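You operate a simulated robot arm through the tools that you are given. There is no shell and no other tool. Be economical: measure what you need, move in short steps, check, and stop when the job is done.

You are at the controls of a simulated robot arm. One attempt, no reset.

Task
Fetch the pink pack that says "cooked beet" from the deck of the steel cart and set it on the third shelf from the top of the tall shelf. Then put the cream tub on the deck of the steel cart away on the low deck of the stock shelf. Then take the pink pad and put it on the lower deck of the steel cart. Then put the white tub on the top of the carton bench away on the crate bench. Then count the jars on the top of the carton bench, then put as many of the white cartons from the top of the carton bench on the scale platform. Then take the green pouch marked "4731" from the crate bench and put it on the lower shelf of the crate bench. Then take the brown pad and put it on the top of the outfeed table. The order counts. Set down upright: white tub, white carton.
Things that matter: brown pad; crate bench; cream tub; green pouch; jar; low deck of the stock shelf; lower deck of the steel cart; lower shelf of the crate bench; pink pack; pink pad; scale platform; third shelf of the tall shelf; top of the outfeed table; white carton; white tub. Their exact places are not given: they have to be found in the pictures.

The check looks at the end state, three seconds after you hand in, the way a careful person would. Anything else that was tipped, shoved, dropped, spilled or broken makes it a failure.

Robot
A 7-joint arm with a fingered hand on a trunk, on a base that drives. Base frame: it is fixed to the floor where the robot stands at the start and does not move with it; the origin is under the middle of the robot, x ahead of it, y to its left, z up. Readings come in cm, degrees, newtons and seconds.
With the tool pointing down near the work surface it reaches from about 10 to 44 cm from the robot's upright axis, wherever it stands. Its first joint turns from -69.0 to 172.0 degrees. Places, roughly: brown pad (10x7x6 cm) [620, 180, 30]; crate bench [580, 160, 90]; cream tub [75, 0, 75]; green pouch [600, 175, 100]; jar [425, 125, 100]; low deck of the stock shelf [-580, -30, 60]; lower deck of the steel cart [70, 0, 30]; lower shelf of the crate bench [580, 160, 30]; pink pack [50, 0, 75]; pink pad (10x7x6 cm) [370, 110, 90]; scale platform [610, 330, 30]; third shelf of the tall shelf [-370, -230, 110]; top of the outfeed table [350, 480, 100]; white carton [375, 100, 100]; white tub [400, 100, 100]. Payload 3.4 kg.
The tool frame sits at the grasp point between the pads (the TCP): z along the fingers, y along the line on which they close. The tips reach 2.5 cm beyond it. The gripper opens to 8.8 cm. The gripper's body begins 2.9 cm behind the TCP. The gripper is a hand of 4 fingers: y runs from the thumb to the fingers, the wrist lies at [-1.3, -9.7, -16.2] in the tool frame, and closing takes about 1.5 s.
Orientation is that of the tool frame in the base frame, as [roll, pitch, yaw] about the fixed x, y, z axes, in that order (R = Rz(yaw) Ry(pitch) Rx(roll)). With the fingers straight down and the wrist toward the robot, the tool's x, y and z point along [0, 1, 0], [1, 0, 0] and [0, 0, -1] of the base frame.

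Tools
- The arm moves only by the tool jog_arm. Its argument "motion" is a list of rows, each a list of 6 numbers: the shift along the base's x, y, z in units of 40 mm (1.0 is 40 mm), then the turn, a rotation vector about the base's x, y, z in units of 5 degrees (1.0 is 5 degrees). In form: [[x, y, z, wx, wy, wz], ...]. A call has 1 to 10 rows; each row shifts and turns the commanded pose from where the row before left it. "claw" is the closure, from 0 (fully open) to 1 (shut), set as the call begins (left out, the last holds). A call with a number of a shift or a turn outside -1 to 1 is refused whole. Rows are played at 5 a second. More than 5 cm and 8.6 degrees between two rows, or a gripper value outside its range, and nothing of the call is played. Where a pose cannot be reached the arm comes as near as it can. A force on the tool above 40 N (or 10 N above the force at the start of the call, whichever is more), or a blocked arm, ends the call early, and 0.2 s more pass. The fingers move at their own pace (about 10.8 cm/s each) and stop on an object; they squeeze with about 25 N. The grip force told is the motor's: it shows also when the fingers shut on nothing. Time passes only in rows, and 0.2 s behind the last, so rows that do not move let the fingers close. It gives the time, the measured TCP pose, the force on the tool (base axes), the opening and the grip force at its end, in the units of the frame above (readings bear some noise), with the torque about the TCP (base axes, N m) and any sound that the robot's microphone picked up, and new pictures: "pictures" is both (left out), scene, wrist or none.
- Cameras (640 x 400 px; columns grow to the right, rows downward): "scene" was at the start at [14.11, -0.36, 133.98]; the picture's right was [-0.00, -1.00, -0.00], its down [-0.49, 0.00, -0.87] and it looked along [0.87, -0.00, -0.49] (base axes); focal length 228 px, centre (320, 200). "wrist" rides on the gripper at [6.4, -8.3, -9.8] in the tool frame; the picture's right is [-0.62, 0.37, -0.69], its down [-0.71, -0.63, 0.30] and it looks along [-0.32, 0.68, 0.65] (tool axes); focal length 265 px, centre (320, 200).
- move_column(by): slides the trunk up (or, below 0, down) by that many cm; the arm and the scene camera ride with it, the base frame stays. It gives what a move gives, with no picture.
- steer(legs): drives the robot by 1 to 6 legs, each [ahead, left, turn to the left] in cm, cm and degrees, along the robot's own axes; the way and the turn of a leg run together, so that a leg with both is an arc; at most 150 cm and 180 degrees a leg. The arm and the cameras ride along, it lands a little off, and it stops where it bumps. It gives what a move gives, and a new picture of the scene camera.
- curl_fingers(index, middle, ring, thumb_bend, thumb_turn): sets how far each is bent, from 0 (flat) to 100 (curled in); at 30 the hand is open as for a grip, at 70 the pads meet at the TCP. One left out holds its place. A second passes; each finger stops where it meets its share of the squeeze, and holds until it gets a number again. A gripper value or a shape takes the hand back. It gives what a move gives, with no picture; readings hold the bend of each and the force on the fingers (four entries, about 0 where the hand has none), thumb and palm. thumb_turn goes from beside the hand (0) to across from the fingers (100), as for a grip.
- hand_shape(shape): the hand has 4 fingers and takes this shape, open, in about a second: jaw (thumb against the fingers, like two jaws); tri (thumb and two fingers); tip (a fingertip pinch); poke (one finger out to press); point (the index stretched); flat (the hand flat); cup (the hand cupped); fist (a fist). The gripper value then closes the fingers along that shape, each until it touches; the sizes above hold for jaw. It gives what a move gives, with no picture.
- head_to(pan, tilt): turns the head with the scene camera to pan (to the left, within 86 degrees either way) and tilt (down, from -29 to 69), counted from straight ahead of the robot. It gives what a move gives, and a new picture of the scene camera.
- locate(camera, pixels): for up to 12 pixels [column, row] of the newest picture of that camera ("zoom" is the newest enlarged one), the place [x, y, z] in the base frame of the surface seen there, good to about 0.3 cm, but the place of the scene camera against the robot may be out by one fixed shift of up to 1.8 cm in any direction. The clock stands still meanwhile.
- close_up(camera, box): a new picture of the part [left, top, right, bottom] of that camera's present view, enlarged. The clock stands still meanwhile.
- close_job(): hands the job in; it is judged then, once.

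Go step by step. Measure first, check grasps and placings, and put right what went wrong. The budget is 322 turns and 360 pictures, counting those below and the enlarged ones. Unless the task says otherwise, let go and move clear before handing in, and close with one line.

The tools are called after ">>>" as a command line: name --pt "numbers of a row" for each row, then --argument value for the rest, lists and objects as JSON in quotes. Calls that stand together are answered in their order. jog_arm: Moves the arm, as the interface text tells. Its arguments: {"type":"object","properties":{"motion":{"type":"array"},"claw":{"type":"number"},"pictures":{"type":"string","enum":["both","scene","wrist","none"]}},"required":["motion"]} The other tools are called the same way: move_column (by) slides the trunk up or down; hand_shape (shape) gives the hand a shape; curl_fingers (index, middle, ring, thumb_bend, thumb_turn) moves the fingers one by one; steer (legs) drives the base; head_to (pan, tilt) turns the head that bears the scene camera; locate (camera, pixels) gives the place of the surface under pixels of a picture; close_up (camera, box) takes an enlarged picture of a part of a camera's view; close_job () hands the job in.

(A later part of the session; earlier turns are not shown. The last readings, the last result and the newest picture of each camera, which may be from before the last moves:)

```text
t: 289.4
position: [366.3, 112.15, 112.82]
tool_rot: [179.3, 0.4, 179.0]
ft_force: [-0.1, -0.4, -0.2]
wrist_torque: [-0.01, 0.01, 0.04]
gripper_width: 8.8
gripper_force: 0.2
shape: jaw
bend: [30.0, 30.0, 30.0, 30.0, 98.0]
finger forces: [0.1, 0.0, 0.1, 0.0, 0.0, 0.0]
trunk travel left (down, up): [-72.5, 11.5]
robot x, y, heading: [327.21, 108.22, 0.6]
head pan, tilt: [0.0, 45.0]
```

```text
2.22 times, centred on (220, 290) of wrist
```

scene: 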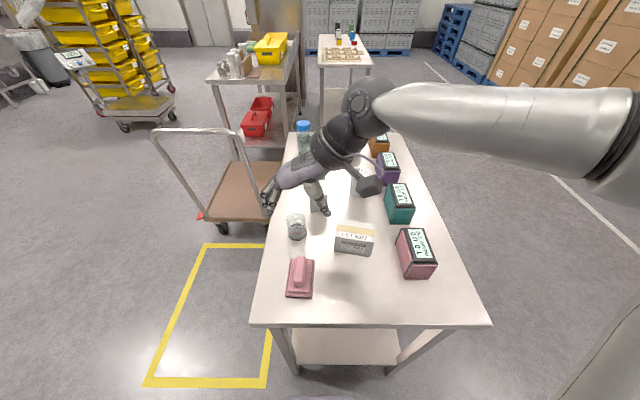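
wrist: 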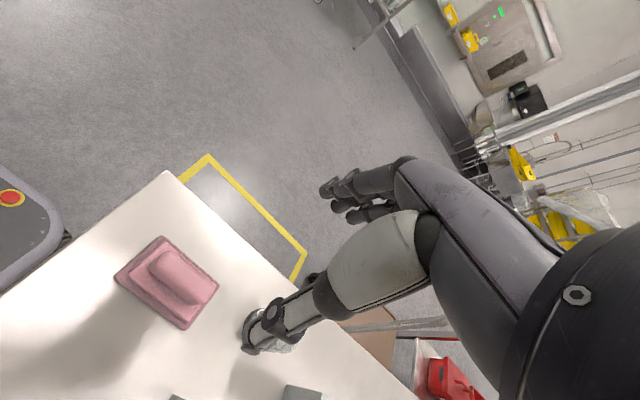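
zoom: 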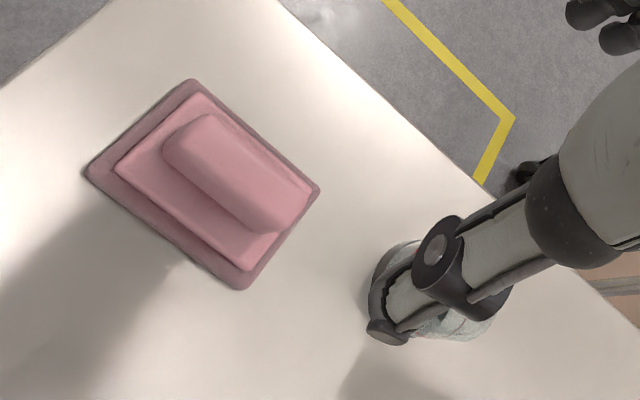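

>>> jog_arm --pt "-0.05 0.25 -0.9 0 0 0" --pt "0 0 -0.9 0 0 0" --pt "0 0 -0.9 0 0 0" --pt "0 0 -0.9 0 0 0" --pt "0 0 -0.9 0 0 0" --pt "0 0 -0.6 0 0 0" --pictures "wrist"

```text
t: 290.8
position: [366.12, 113.18, 92.32]
tool_rot: [179.4, 0.3, 178.9]
ft_force: [0.0, -0.5, 0.2]
wrist_torque: [-0.01, 0.02, 0.03]
gripper_width: 8.81
gripper_force: 0.1
shape: jaw
bend: [30.0, 30.0, 30.0, 30.0, 98.0]
finger forces: [0.0, 0.0, 0.0, 0.0, 0.0, 0.0]
trunk travel left (down, up): [-72.5, 11.5]
robot x, y, heading: [326.98, 108.17, 0.2]
head pan, tilt: [0.0, 45.0]
```

wrist: 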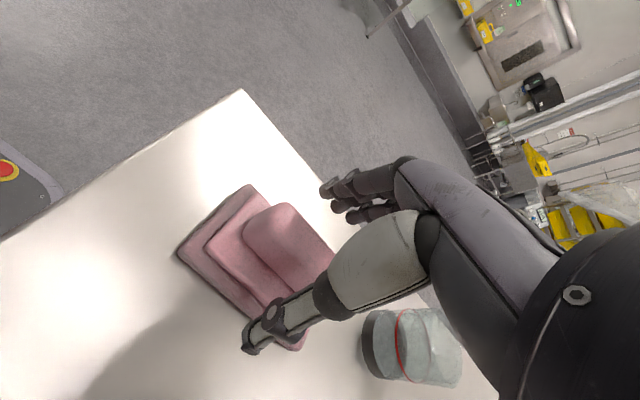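

>>> jog_arm --pt "0 0 -0.27 0 0 0" --pt "0 0 0 0 0 0" --pictures "none"

>>> jog_arm --pt "0 0 0 0 0 0" --pt "0 0 0 0 0 0" --pt "0 0 0 0 0 0" --pt "0 0 0 0 0 0" --pt "0 0 0 0 0 0" --pt "0 0 0 0 0 0" --pt "0 0 0 0 0 0" --pt "0 0 0 0 0 0" --claw 1 --pictures "wrist"

```text
t: 291.4
position: [366.11, 113.19, 91.37]
tool_rot: [179.3, 0.3, 178.8]
ft_force: [0.1, 0.5, -0.1]
wrist_torque: [-0.03, 0.04, -0.05]
gripper_width: 8.78
gripper_force: 0.0
shape: jaw
bend: [30.0, 30.0, 30.0, 30.0, 98.0]
finger forces: [0.0, 0.0, 0.0, 0.1, 0.0, 0.1]
trunk travel left (down, up): [-72.5, 11.5]
robot x, y, heading: [327.04, 107.94, 0.2]
head pan, tilt: [0.0, 45.0]
```

```text
t: 293.2
position: [366.13, 113.15, 91.33]
tool_rot: [179.3, 0.2, 178.7]
ft_force: [-0.3, -0.1, 0.3]
wrist_torque: [0.02, 0.0, 0.06]
gripper_width: 1.87
gripper_force: 25.2
shape: jaw
bend: [73.0, 59.0, 60.0, 75.0, 100.0]
finger forces: [13.5, 6.4, 2.8, 0.0, 22.7, 0.0]
trunk travel left (down, up): [-72.5, 11.5]
robot x, y, heading: [327.12, 108.09, 0.4]
head pan, tilt: [0.0, 45.0]
```

wrist: 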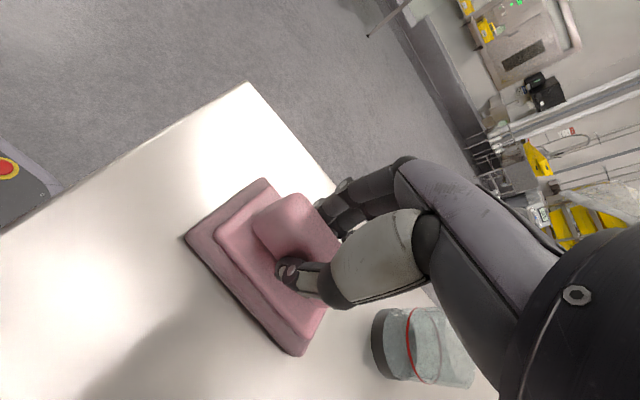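

Handle gripped (1.9 cm). Lift straight up.

>>> jog_arm --pt "0 0 0.4 0 0 0" --pt "0 0 0.8 0 0 0" --pt "0 0 0.9 0 0 0" --pt "0 0 0.9 0 0 0" --pt "0 0 0.9 0 0 0" --pt "0 0 0 0 0 0"

```text
t: 294.6
position: [365.91, 113.23, 106.94]
tool_rot: [179.2, 0.2, 178.8]
ft_force: [1.3, -0.3, -0.1]
wrist_torque: [-0.01, 0.04, 0.01]
gripper_width: 1.81
gripper_force: 24.8
shape: jaw
bend: [73.0, 59.0, 60.0, 75.0, 100.0]
finger forces: [13.7, 6.3, 2.8, 0.0, 22.8, 0.0]
trunk travel left (down, up): [-72.5, 11.5]
robot x, y, heading: [327.15, 108.19, 0.4]
head pan, tilt: [0.0, 45.0]
```

scene: 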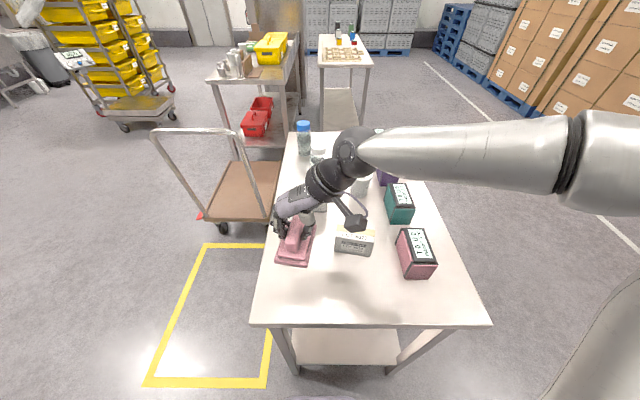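
wrist: 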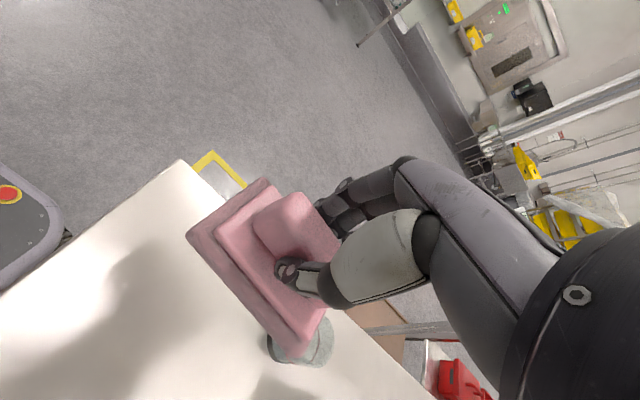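

>>> steer --legs '[[-40, 0, 0], [0, -150, 0], [0, -50, 0]]'

>>> jog_arm --pt "0.3 -0.4 0.2 0 0 -1" --pt "0.3 -0.4 0.2 0 0 -1" --pt "0.3 -0.4 0.2 0 0 -1" --pt "0.3 -0.4 0.2 0 0 -1" --pt "0.3 -0.4 0.2 0 0 -1" --pt "0.3 -0.4 0.2 0 0 -1" --pt "0.3 -0.4 0.2 0 0 -1" --pt "0.3 -0.4 0.2 0 0 -1" --pt "0.3 -0.4 0.2 0 0 -1" --pt "0.3 -0.4 0.2 0 0 -1" --pictures "none"

```text
t: 306.7
position: [327.52, -88.84, 106.77]
tool_rot: [179.3, 0.3, 178.9]
ft_force: [-0.7, 0.6, -1.5]
wrist_torque: [-0.02, -0.05, -0.02]
gripper_width: 1.83
gripper_force: 25.0
shape: jaw
bend: [73.0, 59.0, 60.0, 75.0, 100.0]
finger forces: [13.7, 6.3, 2.8, 0.0, 22.8, 0.0]
trunk travel left (down, up): [-72.5, 11.5]
robot x, y, heading: [288.13, -93.69, 0.7]
head pan, tilt: [0.0, 45.0]
```

scene: 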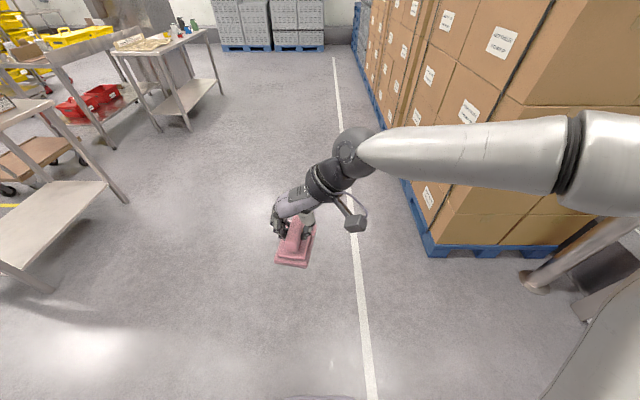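

```text
t: 308.9
position: [339.52, -104.7, 114.96]
tool_rot: [179.4, 0.3, 128.8]
ft_force: [0.6, 0.5, -0.8]
wrist_torque: [-0.02, -0.01, 0.04]
gripper_width: 1.83
gripper_force: 24.9
shape: jaw
bend: [73.0, 59.0, 60.0, 75.0, 100.0]
finger forces: [13.7, 6.2, 2.8, 0.0, 22.7, 0.0]
trunk travel left (down, up): [-72.5, 11.5]
robot x, y, heading: [288.34, -93.99, 0.6]
head pan, tilt: [0.0, 45.0]
```

>>> jog_arm --pt "0 -0.2 0.2 0 0 -1" --pt "0 -0.2 0.2 0 0 -1" --pt "0 -0.2 0.2 0 0 -1" --pt "0 0 0.2 0 0 -1" --pt "0 0 0.2 0 0 -1" --pt "0 0 0.2 0 0 -1" --pictures "none"

>>> steer --legs '[[-150, 0, -0.5], [-75, 0, 0], [0, 0, 90]]'

>>> head_to --pan 0 --tilt 45

```text
t: 310.3
position: [339.29, -107.04, 119.58]
tool_rot: [179.3, 0.3, 98.8]
ft_force: [0.3, 0.5, -0.5]
wrist_torque: [-0.03, -0.01, 0.0]
gripper_width: 1.85
gripper_force: 24.5
shape: jaw
bend: [73.0, 59.0, 60.0, 75.0, 100.0]
finger forces: [13.9, 6.2, 2.8, 0.1, 22.8, 0.0]
trunk travel left (down, up): [-72.5, 11.5]
robot x, y, heading: [288.61, -93.61, 0.6]
head pan, tilt: [0.0, 45.0]
```

```text
t: 325.3
position: [76.43, -42.91, 119.68]
tool_rot: [179.4, 0.4, -169.2]
ft_force: [0.2, 0.4, -0.3]
wrist_torque: [-0.02, 0.02, 0.02]
gripper_width: 1.86
gripper_force: 25.1
shape: jaw
bend: [73.0, 59.0, 61.0, 75.0, 100.0]
finger forces: [13.6, 6.1, 2.8, 0.0, 22.5, 0.1]
trunk travel left (down, up): [-72.5, 11.5]
robot x, y, heading: [64.94, -94.17, 92.1]
head pan, tilt: [0.0, 45.0]
```

scene: 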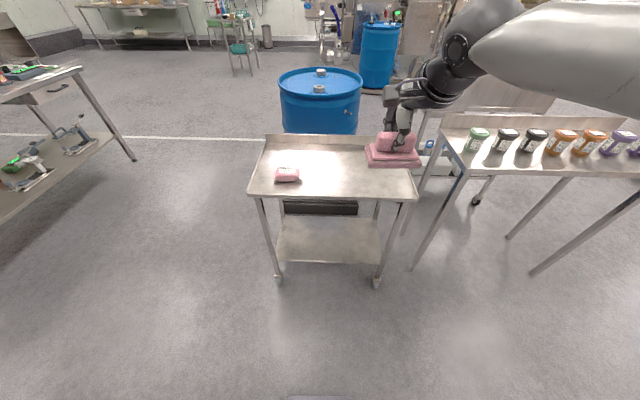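

```text
t: 325.9
position: [76.38, -42.87, 119.63]
tool_rot: [179.3, 0.3, -169.2]
ft_force: [-1.0, -0.1, -1.4]
wrist_torque: [0.0, 0.0, -0.06]
gripper_width: 1.82
gripper_force: 25.1
shape: jaw
bend: [73.0, 59.0, 61.0, 75.0, 100.0]
finger forces: [13.5, 6.2, 2.7, 0.0, 22.5, 0.0]
trunk travel left (down, up): [-72.5, 11.5]
robot x, y, heading: [64.53, -93.94, 92.5]
head pan, tilt: [0.0, 45.0]
```

scene: 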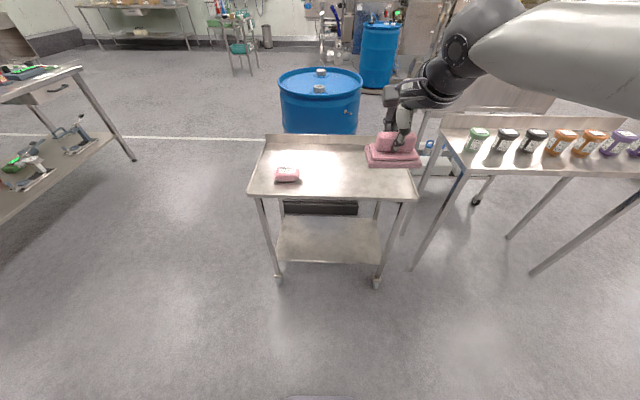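

>>> locate --camera "scene" --pixels '[[330, 255], [330, 262], [280, 258], [378, 258], [330, 240], [330, 195], [330, 225], [380, 240], [280, 240], [330, 199]]'

>>> move_column --by -40

>>> move_column --by -30

>>> head_to --pan 0 --tilt 20

```text
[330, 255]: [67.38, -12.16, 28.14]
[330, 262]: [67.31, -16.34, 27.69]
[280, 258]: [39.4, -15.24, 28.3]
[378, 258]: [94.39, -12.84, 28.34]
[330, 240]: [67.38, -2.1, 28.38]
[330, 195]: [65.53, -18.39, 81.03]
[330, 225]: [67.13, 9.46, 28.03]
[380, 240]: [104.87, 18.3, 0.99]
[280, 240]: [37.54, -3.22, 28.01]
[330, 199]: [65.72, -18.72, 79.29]
```

```text
t: 329.7
position: [76.52, -42.89, 79.81]
tool_rot: [179.3, 0.3, -169.2]
ft_force: [-0.1, -0.2, -0.6]
wrist_torque: [0.0, 0.01, 0.0]
gripper_width: 1.84
gripper_force: 25.0
shape: jaw
bend: [73.0, 59.0, 61.0, 75.0, 100.0]
finger forces: [13.6, 6.2, 2.8, 0.0, 22.4, 0.1]
trunk travel left (down, up): [-32.5, 51.5]
robot x, y, heading: [64.73, -94.17, 92.3]
head pan, tilt: [0.0, 45.0]
```

```text
t: 332.7
position: [76.49, -42.9, 49.68]
tool_rot: [179.3, 0.3, -169.2]
ft_force: [-0.1, -0.6, -1.3]
wrist_torque: [-0.01, -0.02, -0.03]
gripper_width: 1.86
gripper_force: 24.9
shape: jaw
bend: [73.0, 59.0, 61.0, 75.0, 100.0]
finger forces: [13.7, 6.1, 2.9, 0.1, 22.5, 0.0]
trunk travel left (down, up): [-2.5, 81.5]
robot x, y, heading: [64.78, -94.26, 92.3]
head pan, tilt: [0.0, 45.0]
```

```text
t: 333.6
position: [76.42, -42.92, 49.65]
tool_rot: [179.3, 0.4, -169.2]
ft_force: [0.1, -0.8, 0.7]
wrist_torque: [0.0, 0.01, 0.01]
gripper_width: 1.84
gripper_force: 24.6
shape: jaw
bend: [73.0, 59.0, 61.0, 75.0, 100.0]
finger forces: [13.7, 6.1, 2.8, 0.0, 22.5, 0.1]
trunk travel left (down, up): [-2.5, 81.5]
robot x, y, heading: [64.4, -94.02, 92.3]
head pan, tilt: [0.0, 20.0]
```

scene: 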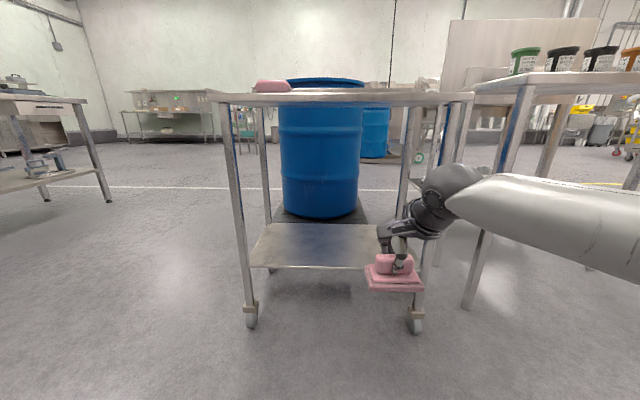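

>>> steer --legs '[[0, 18.5, -2.3], [22, 0, 0]]'

```text
t: 336.4
position: [60.71, -21.78, 49.67]
tool_rot: [179.3, 0.4, -171.9]
ft_force: [-0.7, -0.8, -0.7]
wrist_torque: [0.01, -0.01, 0.03]
gripper_width: 1.83
gripper_force: 24.8
shape: jaw
bend: [73.0, 59.0, 61.0, 75.0, 100.0]
finger forces: [13.6, 6.2, 2.8, 0.0, 22.6, 0.0]
trunk travel left (down, up): [-2.5, 81.5]
robot x, y, heading: [46.55, -72.07, 89.6]
head pan, tilt: [0.0, 20.0]
```

scene: 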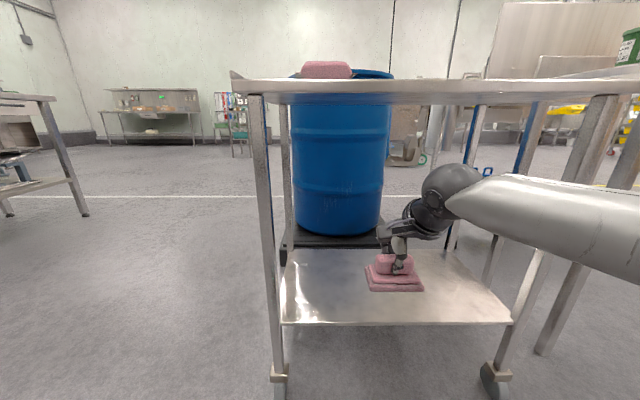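

>>> steer --legs '[[10, 0, 0]]'

>>> jog_arm --pt "0 0.5 -0.5 0 0 0" --pt "0 0.5 -0.7 0 0 0" --pt "0 0 -0.8 0 0 0" --pt "0 0 -0.8 0 0 0" --pt "0 0 -0.8 0 0 0" --pictures "scene"

```text
t: 337.6
position: [60.79, -11.68, 49.75]
tool_rot: [179.3, 0.3, -171.9]
ft_force: [0.3, 0.2, -0.3]
wrist_torque: [-0.03, 0.02, 0.01]
gripper_width: 1.84
gripper_force: 25.2
shape: jaw
bend: [73.0, 59.0, 61.0, 75.0, 100.0]
finger forces: [13.6, 6.1, 2.8, 0.0, 22.6, 0.0]
trunk travel left (down, up): [-2.5, 81.5]
robot x, y, heading: [46.71, -61.95, 89.7]
head pan, tilt: [0.0, 20.0]
```

scene: 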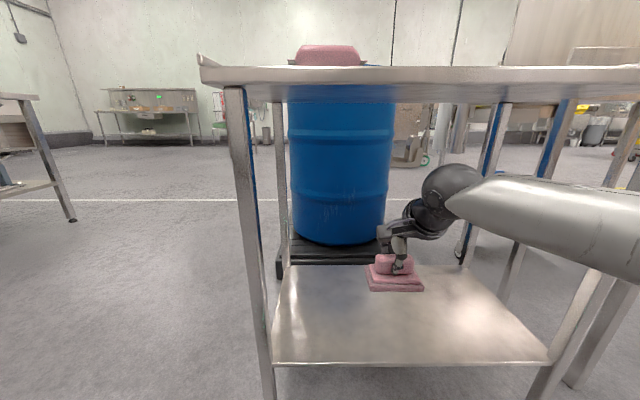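

```text
t: 338.8
position: [61.0, -8.0, 35.21]
tool_rot: [179.4, 0.3, -171.9]
ft_force: [0.2, 0.5, -0.2]
wrist_torque: [-0.02, -0.02, 0.02]
gripper_width: 1.85
gripper_force: 24.1
shape: jaw
bend: [73.0, 59.0, 61.0, 75.0, 100.0]
finger forces: [13.8, 6.1, 2.8, 0.1, 22.6, 0.0]
trunk travel left (down, up): [-2.5, 81.5]
robot x, y, heading: [46.39, -62.78, 89.7]
head pan, tilt: [0.0, 20.0]
```

scene: 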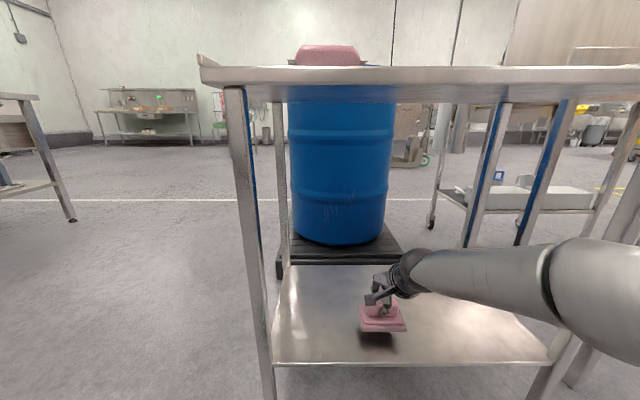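

>>> jog_arm --pt "0 0 -0.3 0 0 0" --pt "0 0 -0.2 0 0 0" --pt "0 0 -0.1 0 0 0" --pt "0 0 0 0 0 0" --pictures "scene"

```text
t: 339.8
position: [60.92, -7.74, 32.9]
tool_rot: [179.3, 0.4, -172.0]
ft_force: [0.2, 0.1, -0.7]
wrist_torque: [-0.03, -0.01, 0.01]
gripper_width: 1.84
gripper_force: 24.9
shape: jaw
bend: [73.0, 59.0, 61.0, 75.0, 100.0]
finger forces: [13.8, 6.1, 2.8, 0.0, 22.5, 0.0]
trunk travel left (down, up): [-2.5, 81.5]
robot x, y, heading: [46.91, -62.59, 89.8]
head pan, tilt: [0.0, 20.0]
```

scene: 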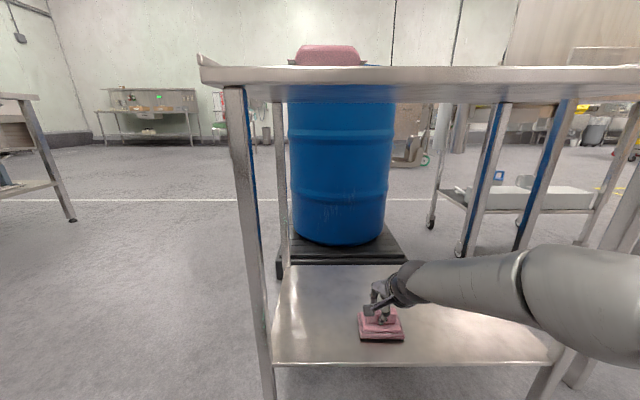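

>>> jog_arm --pt "0 0 -0.08 0 0 0" --pt "0 0 -0.08 0 0 0" --pt "0 0 0 0 0 0" --pictures "none"

>>> close_up --camera "scene" --box '[320, 250, 440, 360]'

```text
t: 340.6
position: [60.79, -7.75, 32.45]
tool_rot: [179.0, 0.3, -171.9]
ft_force: [0.9, -0.9, 14.3]
wrist_torque: [0.0, -0.05, 0.03]
gripper_width: 1.88
gripper_force: 24.6
shape: jaw
bend: [73.0, 59.0, 61.0, 75.0, 100.0]
finger forces: [14.6, 6.9, 3.3, 0.1, 26.0, 0.0]
trunk travel left (down, up): [-2.5, 81.5]
robot x, y, heading: [46.86, -62.26, 89.6]
head pan, tilt: [0.0, 20.0]
```

```text
3.64 times, centred on (380, 305) of scene
```

zoom: 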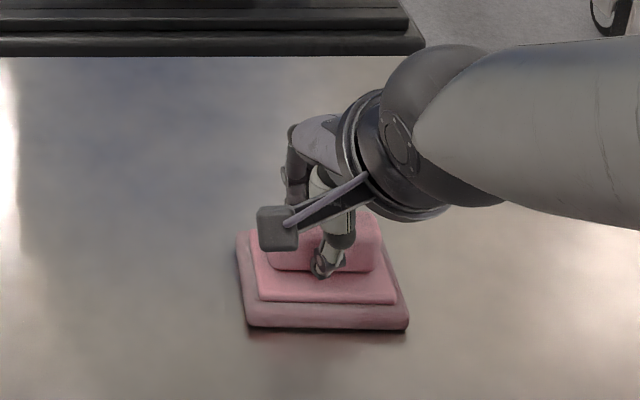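

Contact; release and lift, then back out.

>>> jog_arm --pt "0 0 0.05 0 0 0" --pt "0 0 0 0 0 0" --pt "0 0 0 0 0 0" --pt "0 0 0 0 0 0" --pt "0 0 0 0 0 0" --pt "0 0 0.5 0 0 0" --pt "0 0 0.8 0 0 0" --pt "0 0 0.8 0 0 0" --pt "0 0 0.8 0 0 0" --claw 0 --pictures "scene"

>>> steer --legs '[[-35, 0, 0]]'

```text
t: 342.6
position: [60.65, -7.62, 44.06]
tool_rot: [179.3, 0.2, -172.0]
ft_force: [0.1, 0.4, -0.4]
wrist_torque: [0.0, 0.02, 0.03]
gripper_width: 8.78
gripper_force: 0.1
shape: jaw
bend: [30.0, 30.0, 30.0, 30.0, 98.0]
finger forces: [0.1, 0.0, 0.0, 0.0, 0.0, 0.0]
trunk travel left (down, up): [-2.5, 81.5]
robot x, y, heading: [46.63, -62.67, 89.6]
head pan, tilt: [0.0, 20.0]
```

scene: 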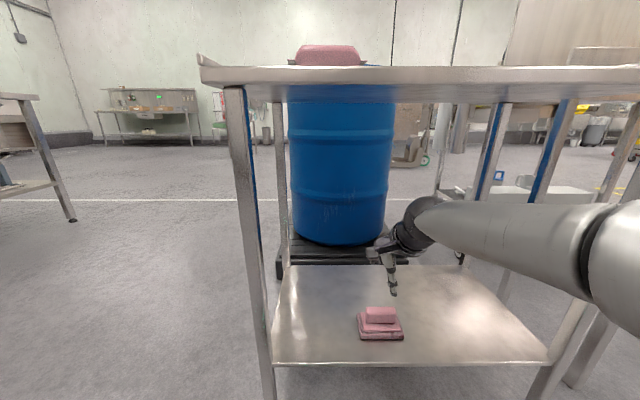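

```text
t: 344.8
position: [60.19, -42.38, 44.07]
tool_rot: [179.3, 0.3, -171.5]
ft_force: [-0.2, 0.6, 0.0]
wrist_torque: [0.0, 0.01, 0.01]
gripper_width: 8.75
gripper_force: 0.0
shape: jaw
bend: [30.0, 30.0, 30.0, 30.0, 98.0]
finger forces: [0.1, 0.0, 0.0, 0.0, 0.1, 0.0]
trunk travel left (down, up): [-2.5, 81.5]
robot x, y, heading: [46.25, -97.11, 90.0]
head pan, tilt: [0.0, 20.0]
```

scene: 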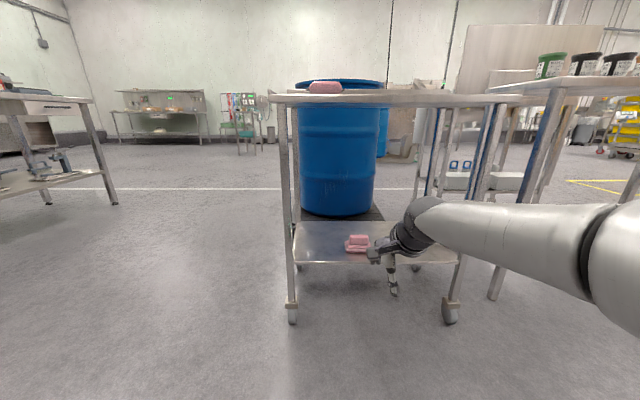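

>>> move_column --by 40

>>> move_column --by 36

>>> steer --legs '[[0, -150, 0], [0, -150, 0], [35, -42, 0]]'

>>> head_to --pan 0 --tilt 40

```text
t: 348.7
position: [60.13, -42.46, 84.06]
tool_rot: [179.4, 0.3, -171.6]
ft_force: [-0.2, 0.7, 0.0]
wrist_torque: [0.03, -0.01, -0.02]
gripper_width: 8.79
gripper_force: 0.0
shape: jaw
bend: [30.0, 30.0, 30.0, 30.0, 98.0]
finger forces: [0.0, 0.1, 0.0, 0.0, 0.1, 0.0]
trunk travel left (down, up): [-42.5, 41.5]
robot x, y, heading: [46.47, -96.88, 90.0]
head pan, tilt: [0.0, 20.0]
```

```text
t: 352.2
position: [60.2, -42.63, 120.17]
tool_rot: [179.4, 0.3, -171.5]
ft_force: [-0.5, 0.1, -0.1]
wrist_torque: [0.0, -0.03, 0.0]
gripper_width: 8.78
gripper_force: 0.0
shape: jaw
bend: [30.0, 30.0, 30.0, 30.0, 98.0]
finger forces: [0.0, 0.0, 0.0, 0.0, 0.0, 0.0]
trunk travel left (down, up): [-78.5, 5.5]
robot x, y, heading: [46.41, -97.4, 89.9]
head pan, tilt: [0.0, 20.0]
```

```text
t: 369.2
position: [400.66, -15.67, 119.93]
tool_rot: [179.3, 0.3, -173.6]
ft_force: [-0.9, -1.0, 1.0]
wrist_torque: [-0.01, -0.01, 0.0]
gripper_width: 8.78
gripper_force: 0.0
shape: jaw
bend: [30.0, 30.0, 30.0, 30.0, 98.0]
finger forces: [0.0, 0.0, 0.0, 0.0, 0.1, 0.1]
trunk travel left (down, up): [-78.5, 5.5]
robot x, y, heading: [385.32, -69.81, 87.8]
head pan, tilt: [0.0, 20.0]
```

scene: 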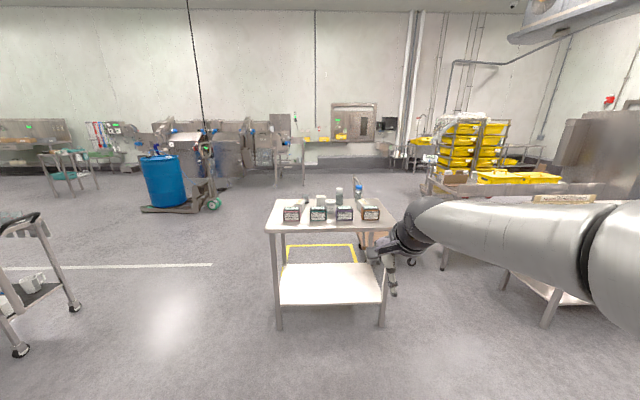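

```text
t: 370.0
position: [400.78, -15.75, 120.0]
tool_rot: [179.3, 0.4, -173.6]
ft_force: [0.2, 0.6, 0.2]
wrist_torque: [0.01, 0.02, 0.05]
gripper_width: 8.77
gripper_force: 0.0
shape: jaw
bend: [30.0, 30.0, 30.0, 30.0, 98.0]
finger forces: [0.0, 0.0, 0.0, 0.0, 0.1, 0.0]
trunk travel left (down, up): [-78.5, 5.5]
robot x, y, heading: [384.62, -70.09, 87.8]
head pan, tilt: [0.0, 40.0]
```

scene: 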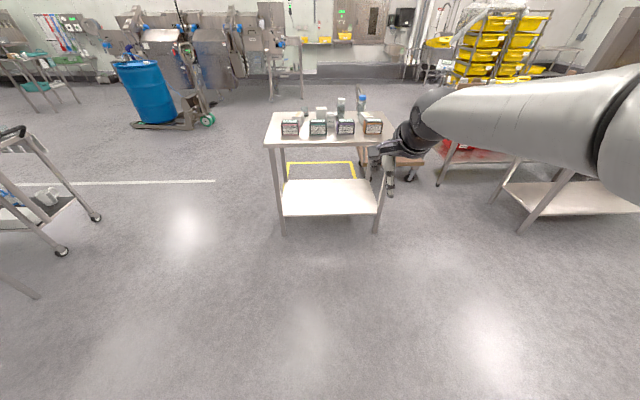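

>>> steer --legs '[[60, 0, 2.2], [50, 0, 0]]'

>>> head_to --pan 0 --tilt 50

```text
t: 376.0
position: [397.37, 95.25, 120.06]
tool_rot: [179.3, 0.3, -170.5]
ft_force: [-0.5, -0.1, -0.5]
wrist_torque: [0.0, 0.01, -0.01]
gripper_width: 8.79
gripper_force: 0.0
shape: jaw
bend: [30.0, 30.0, 30.0, 30.0, 98.0]
finger forces: [0.1, 0.1, 0.0, 0.0, 0.0, 0.0]
trunk travel left (down, up): [-78.5, 5.5]
robot x, y, heading: [384.65, 40.59, 91.0]
head pan, tilt: [0.0, 40.0]
```

scene: 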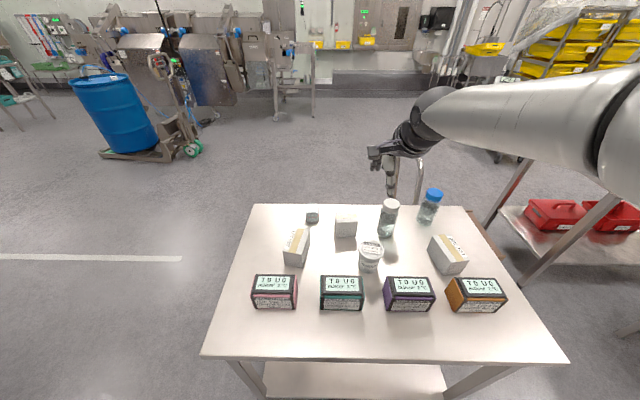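

```text
t: 376.7
position: [397.38, 95.05, 119.94]
tool_rot: [179.3, 0.2, -170.7]
ft_force: [0.7, -0.1, -0.2]
wrist_torque: [-0.02, 0.04, -0.03]
gripper_width: 8.79
gripper_force: 0.1
shape: jaw
bend: [30.0, 30.0, 30.0, 30.0, 98.0]
finger forces: [0.1, 0.0, 0.0, 0.0, 0.0, 0.0]
trunk travel left (down, up): [-78.5, 5.5]
robot x, y, heading: [384.62, 40.02, 91.0]
head pan, tilt: [0.0, 50.0]
```

scene: 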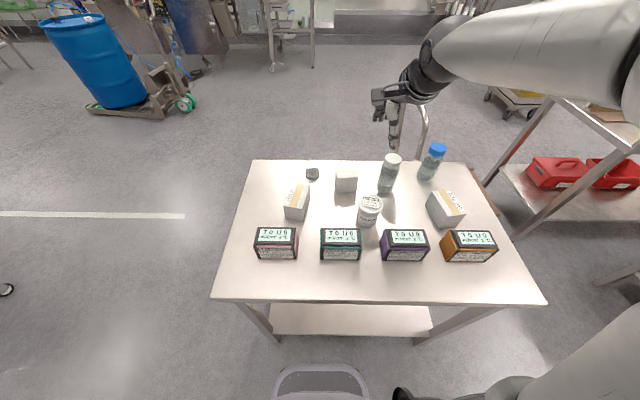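

>>> close_up --camera "scene" --box '[240, 130, 500, 290]'

>>> close_up --camera "scene" --box '[280, 140, 400, 220]'

>>> locate --camera "scene" --pixels '[[370, 202], [358, 202], [383, 202], [370, 226], [392, 157], [437, 148], [346, 175], [297, 200], [447, 200], [341, 236], [404, 240], [312, 173]]'

```text
2.46 times, centred on (370, 210) of scene
```

zoom: 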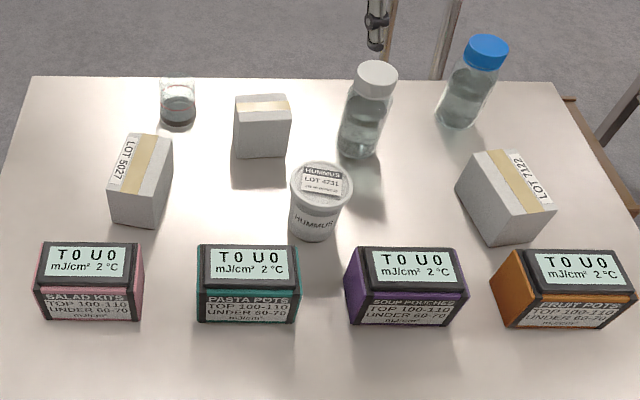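

```text
5.00 times, centred on (340, 180) of scene
```

zoom: 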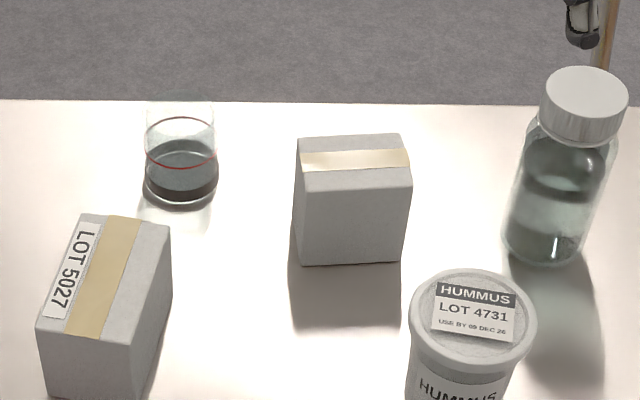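

```text
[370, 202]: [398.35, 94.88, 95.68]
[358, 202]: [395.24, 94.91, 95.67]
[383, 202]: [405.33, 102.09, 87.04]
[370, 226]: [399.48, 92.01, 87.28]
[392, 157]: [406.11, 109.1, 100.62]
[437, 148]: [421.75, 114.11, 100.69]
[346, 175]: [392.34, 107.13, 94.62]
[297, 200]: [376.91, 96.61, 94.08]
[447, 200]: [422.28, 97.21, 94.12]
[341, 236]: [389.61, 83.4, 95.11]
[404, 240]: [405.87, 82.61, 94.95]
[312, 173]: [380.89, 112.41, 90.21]
```

Two lidded jars only (the third glass is an open tumbler), so two cartons will go to the scale. Now lower toward the white hummus tub (398.3, 95.3).

>>> jog_arm --pt "0.1 0 -0.9 0 0 0" --pt "0.1 0 -0.9 0 0 0" --pt "0 0 -0.9 0 0 0" --pt "0 0 -0.7 0 0 0"

```text
t: 377.7
position: [398.16, 95.27, 106.12]
tool_rot: [179.4, 0.3, -170.6]
ft_force: [0.1, 1.0, 0.0]
wrist_torque: [0.02, 0.01, -0.01]
gripper_width: 8.78
gripper_force: 0.1
shape: jaw
bend: [30.0, 30.0, 30.0, 30.0, 98.0]
finger forces: [0.0, 0.0, 0.1, 0.0, 0.0, 0.0]
trunk travel left (down, up): [-78.5, 5.5]
robot x, y, heading: [385.03, 40.05, 91.1]
head pan, tilt: [0.0, 50.0]
```

scene: 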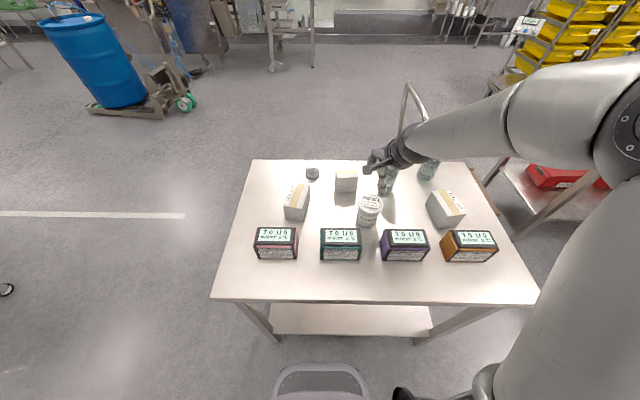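
wrist: 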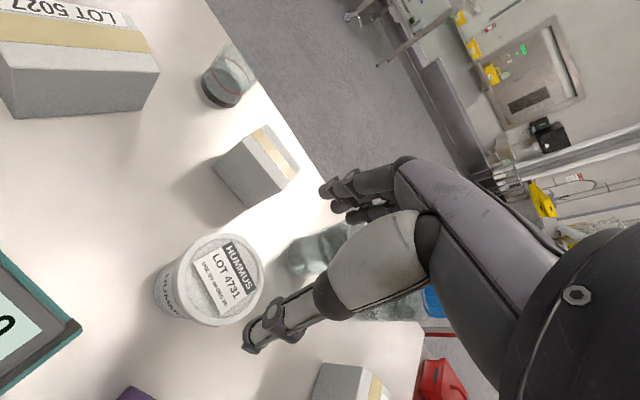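

>>> locate --camera "wrist" --pixels '[[222, 275], [190, 260], [262, 282], [230, 238], [215, 322], [245, 300], [265, 175], [295, 250], [340, 370]]'

```text
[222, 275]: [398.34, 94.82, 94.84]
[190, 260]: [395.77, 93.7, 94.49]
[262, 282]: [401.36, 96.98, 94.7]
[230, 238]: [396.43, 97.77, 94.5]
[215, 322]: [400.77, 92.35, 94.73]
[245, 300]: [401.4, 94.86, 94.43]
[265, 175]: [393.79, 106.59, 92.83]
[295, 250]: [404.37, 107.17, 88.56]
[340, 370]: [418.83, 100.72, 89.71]
```

>>> jog_arm --pt "0.11 0 -0.8 0 0 0" --pt "0 0 -0.8 0 0 0" --pt "0 0 -0.8 0 0 0" --pt "0 0 -0.6 0 0 0" --pictures "wrist"

```text
t: 378.7
position: [398.65, 95.03, 94.27]
tool_rot: [179.1, 0.3, -170.6]
ft_force: [-0.1, 1.7, 3.1]
wrist_torque: [0.09, 0.01, 0.02]
gripper_width: 8.8
gripper_force: 0.1
shape: jaw
bend: [29.0, 30.0, 30.0, 29.0, 98.0]
finger forces: [3.3, 0.0, 0.0, 0.0, 0.5, 0.0]
trunk travel left (down, up): [-78.5, 5.5]
robot x, y, heading: [384.82, 40.58, 90.8]
head pan, tilt: [0.0, 50.0]
```

wrist: 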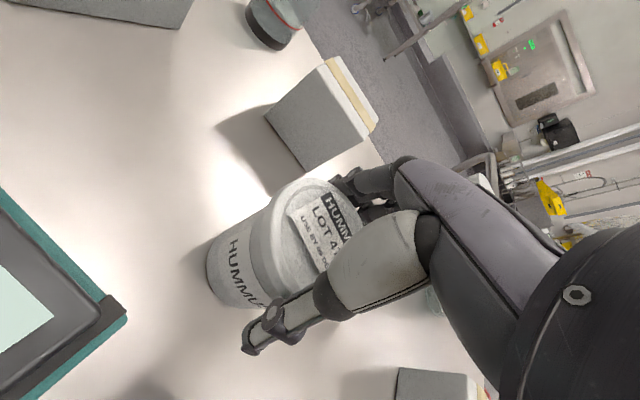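

>>> curl_fingers --index 18 --middle 18 --ring 18 --thumb_bend 22

>>> jog_arm --pt "0 0 -0.25 0 0 0" --pt "0 0 -0.25 0 0 0" --pictures "wrist"

```text
t: 379.7
position: [398.65, 94.84, 94.24]
tool_rot: [179.3, 0.4, -170.6]
ft_force: [-0.3, 0.3, 0.0]
wrist_torque: [0.01, 0.02, 0.04]
gripper_width: 10.43
gripper_force: 0.0
shape: fingers
bend: [18.0, 18.0, 18.0, 22.0, 98.0]
finger forces: [0.0, 0.0, 0.0, 0.0, 0.0, 0.1]
trunk travel left (down, up): [-78.5, 5.5]
robot x, y, heading: [384.69, 39.93, 90.9]
head pan, tilt: [0.0, 50.0]
```

```text
t: 380.3
position: [398.74, 94.86, 92.54]
tool_rot: [179.0, 0.4, -170.6]
ft_force: [-0.6, -0.4, 8.5]
wrist_torque: [-0.04, 0.02, -0.01]
gripper_width: 10.78
gripper_force: 3.1
shape: fingers
bend: [17.0, 18.0, 18.0, 21.0, 97.0]
finger forces: [3.4, 0.0, 0.0, 0.0, 4.5, 0.0]
trunk travel left (down, up): [-78.5, 5.5]
robot x, y, heading: [384.55, 39.83, 91.1]
head pan, tilt: [0.0, 50.0]
```

wrist: 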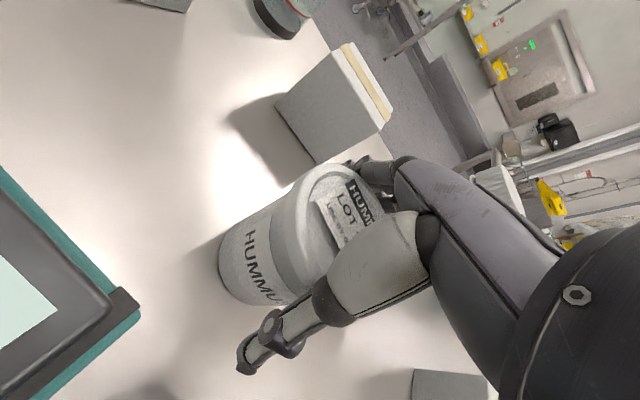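

>>> jog_arm --pt "0 0 0.12 0 0 0" --pt "0 0 0 0 0 0" --pt "0 0 0 0 0 0" --pt "0 0 0 0 0 0" --pt "0 0 0 0 0 0" --pt "0 0 0 0 0 0" --pt "0 0 0 0 0 0" --pt "0 0 0 0 0 0" --claw 1 --pictures "wrist"

```text
t: 382.1
position: [398.68, 95.01, 92.98]
tool_rot: [179.2, 0.3, -170.6]
ft_force: [-0.3, 0.0, 4.5]
wrist_torque: [0.19, 0.0, 0.0]
gripper_width: 5.46
gripper_force: 24.3
shape: jaw
bend: [24.0, 41.0, 41.0, 62.0, 98.0]
finger forces: [33.3, 12.9, 3.3, 0.1, 48.5, 0.1]
trunk travel left (down, up): [-78.5, 5.5]
robot x, y, heading: [384.9, 40.18, 90.8]
head pan, tilt: [0.0, 50.0]
```

wrist: 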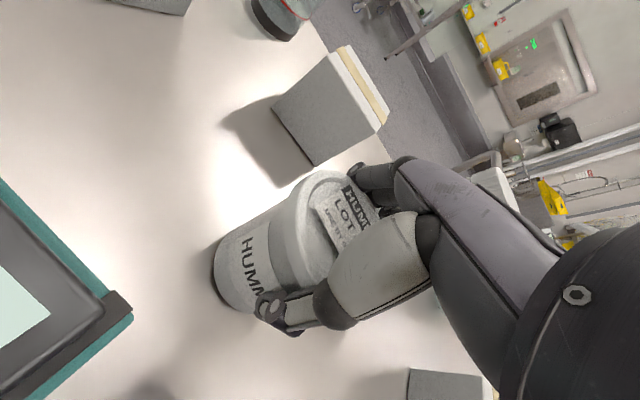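

Gripped below the rim (5.5 cm). Lift.

>>> jog_arm --pt "0 0 0.3 0 0 0" --pt "0 0 0.6 0 0 0" --pt "0 0 0.9 0 0 0" --pt "0 0 0.9 0 0 0" --pt "0 0 0.9 0 0 0" --pt "0 0 0.9 0 0 0" --pictures "both"

```text
t: 383.5
position: [398.68, 95.04, 111.02]
tool_rot: [179.4, 0.3, -170.5]
ft_force: [-0.6, 0.0, -2.8]
wrist_torque: [0.0, -0.01, 0.0]
gripper_width: 5.42
gripper_force: 24.3
shape: jaw
bend: [24.0, 42.0, 41.0, 62.0, 98.0]
finger forces: [32.6, 12.8, 3.4, 0.0, 47.1, 0.0]
trunk travel left (down, up): [-78.5, 5.5]
robot x, y, heading: [384.57, 40.33, 91.0]
head pan, tilt: [0.0, 50.0]
```

scene: 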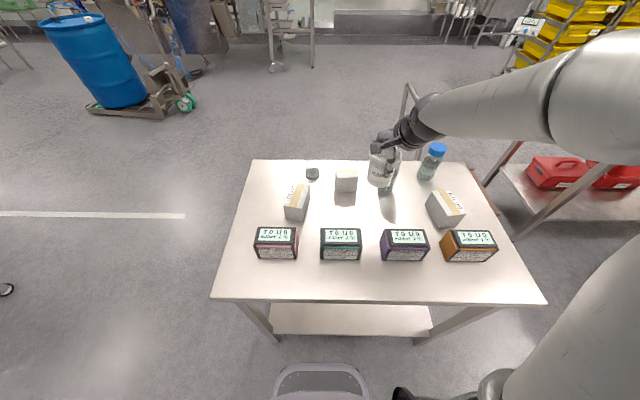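
wrist: 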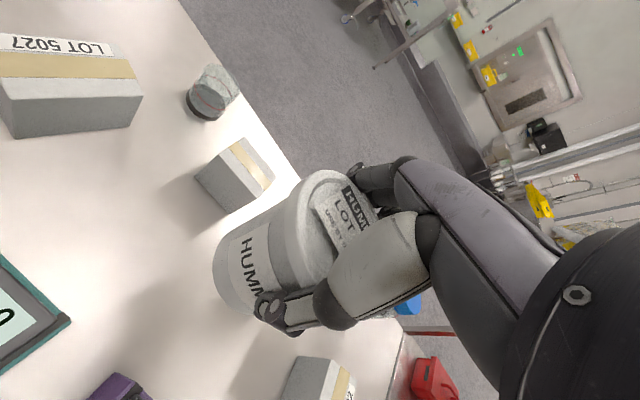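

>>> steer --legs '[[-75, 0, -1], [0, -120, 0]]'

>>> head_to --pan 10 --tilt 30

```text
t: 393.4
position: [523.09, 20.11, 111.05]
tool_rot: [179.3, 0.3, -171.1]
ft_force: [-0.5, -0.1, -1.9]
wrist_torque: [-0.01, -0.04, 0.01]
gripper_width: 5.42
gripper_force: 25.0
shape: jaw
bend: [24.0, 42.0, 41.0, 62.0, 98.0]
finger forces: [32.4, 12.8, 3.5, 0.0, 47.0, 0.0]
trunk travel left (down, up): [-78.5, 5.5]
robot x, y, heading: [508.37, -34.61, 90.2]
head pan, tilt: [0.0, 50.0]
```

scene: 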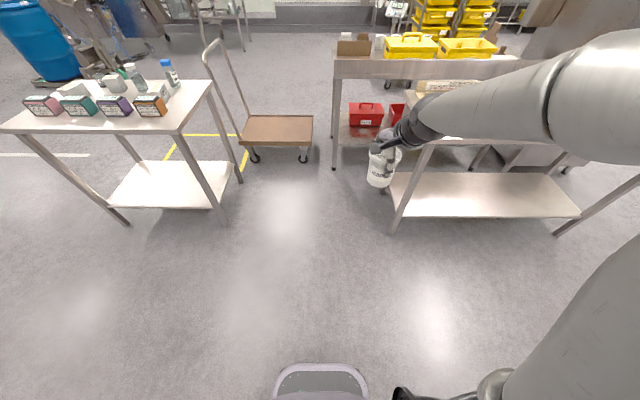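

```text
t: 394.2
position: [523.16, 19.97, 110.91]
tool_rot: [179.5, 0.3, -171.1]
ft_force: [-0.3, -0.4, -2.5]
wrist_torque: [-0.02, -0.01, -0.05]
gripper_width: 5.43
gripper_force: 24.8
shape: jaw
bend: [24.0, 42.0, 41.0, 62.0, 98.0]
finger forces: [32.5, 12.9, 3.5, 0.0, 47.0, 0.0]
trunk travel left (down, up): [-78.5, 5.5]
robot x, y, heading: [508.63, -35.02, 90.5]
head pan, tilt: [10.0, 30.0]
```

scene: 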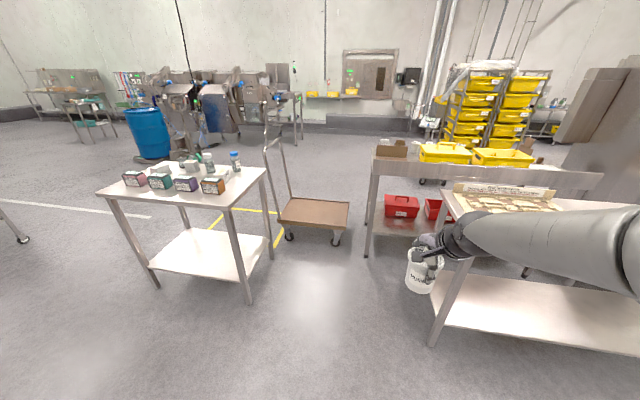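

>>> locate --camera "scene" --pixels '[[376, 160], [372, 172], [600, 175], [395, 150], [445, 152], [503, 157], [365, 255], [400, 207], [460, 215], [437, 345], [335, 240], [280, 212]]'

>>> close_up --camera "scene" --box '[340, 100, 620, 270]'

```text
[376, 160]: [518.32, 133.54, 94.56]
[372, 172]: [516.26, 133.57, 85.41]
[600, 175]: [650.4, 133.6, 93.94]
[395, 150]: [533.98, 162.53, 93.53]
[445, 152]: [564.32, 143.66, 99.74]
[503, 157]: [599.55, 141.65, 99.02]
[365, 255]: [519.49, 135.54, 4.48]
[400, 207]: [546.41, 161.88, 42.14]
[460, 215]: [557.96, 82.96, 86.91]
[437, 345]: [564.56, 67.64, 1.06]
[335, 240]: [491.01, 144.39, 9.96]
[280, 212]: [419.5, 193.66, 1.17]
```

```text
2.29 times, centred on (480, 185) of scene
```

zoom: 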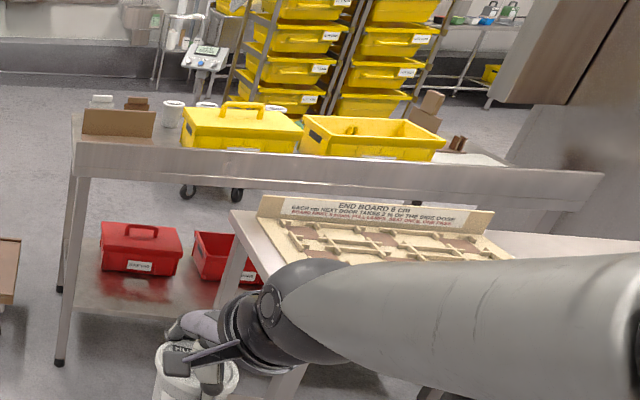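

>>> locate --camera "scene" --pixels '[[148, 160], [190, 158], [290, 235], [345, 205], [262, 100], [205, 155], [300, 130], [480, 130], [440, 112], [430, 140]]'

>>> steer --legs '[[0, 150, 0], [0, 45, 0]]'

>>> head_to --pan 0 --tilt 25

```text
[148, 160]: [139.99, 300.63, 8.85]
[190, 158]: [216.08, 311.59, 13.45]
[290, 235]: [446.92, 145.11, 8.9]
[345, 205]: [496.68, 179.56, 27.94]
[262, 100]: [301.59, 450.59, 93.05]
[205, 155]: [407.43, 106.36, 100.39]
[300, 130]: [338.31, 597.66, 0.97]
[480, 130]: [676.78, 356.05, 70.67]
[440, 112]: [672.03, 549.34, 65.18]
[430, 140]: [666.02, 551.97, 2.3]
```

```text
t: 404.0
position: [327.13, 18.92, 110.93]
tool_rot: [179.4, 0.3, -170.9]
ft_force: [-0.6, 0.2, -2.2]
wrist_torque: [-0.03, 0.02, -0.03]
gripper_width: 5.42
gripper_force: 25.3
shape: jaw
bend: [24.0, 42.0, 41.0, 62.0, 98.0]
finger forces: [32.6, 12.8, 3.5, 0.0, 46.9, 0.0]
trunk travel left (down, up): [-78.5, 5.5]
robot x, y, heading: [312.93, -35.98, 90.5]
head pan, tilt: [10.0, 30.0]
```

scene: 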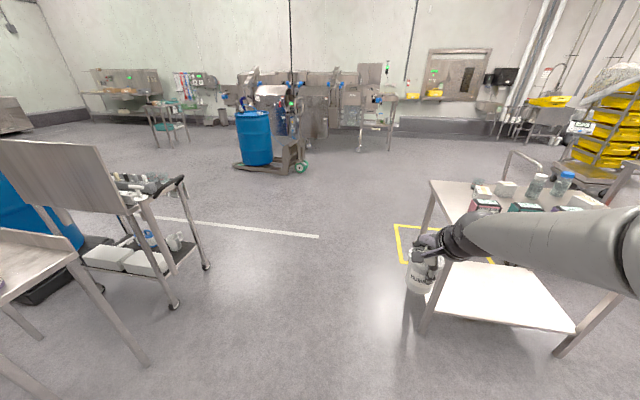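

```text
t: 404.8
position: [327.13, 18.83, 110.96]
tool_rot: [179.4, 0.3, -170.9]
ft_force: [-0.2, 0.1, -2.4]
wrist_torque: [-0.01, 0.0, 0.02]
gripper_width: 5.43
gripper_force: 24.7
shape: jaw
bend: [24.0, 42.0, 41.0, 62.0, 98.0]
finger forces: [32.4, 12.8, 3.4, 0.1, 46.8, 0.0]
trunk travel left (down, up): [-78.5, 5.5]
robot x, y, heading: [312.79, -36.3, 90.5]
head pan, tilt: [0.0, 25.0]
```

scene: 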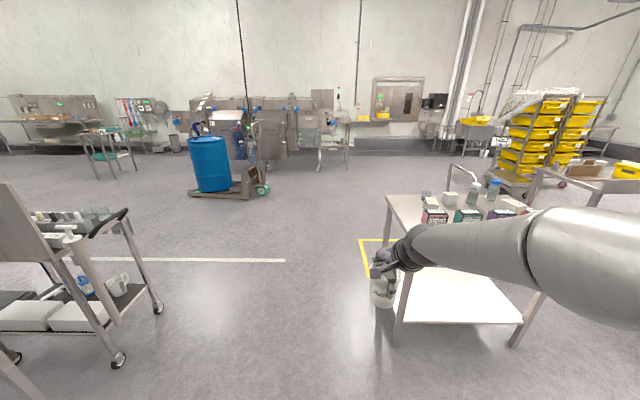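

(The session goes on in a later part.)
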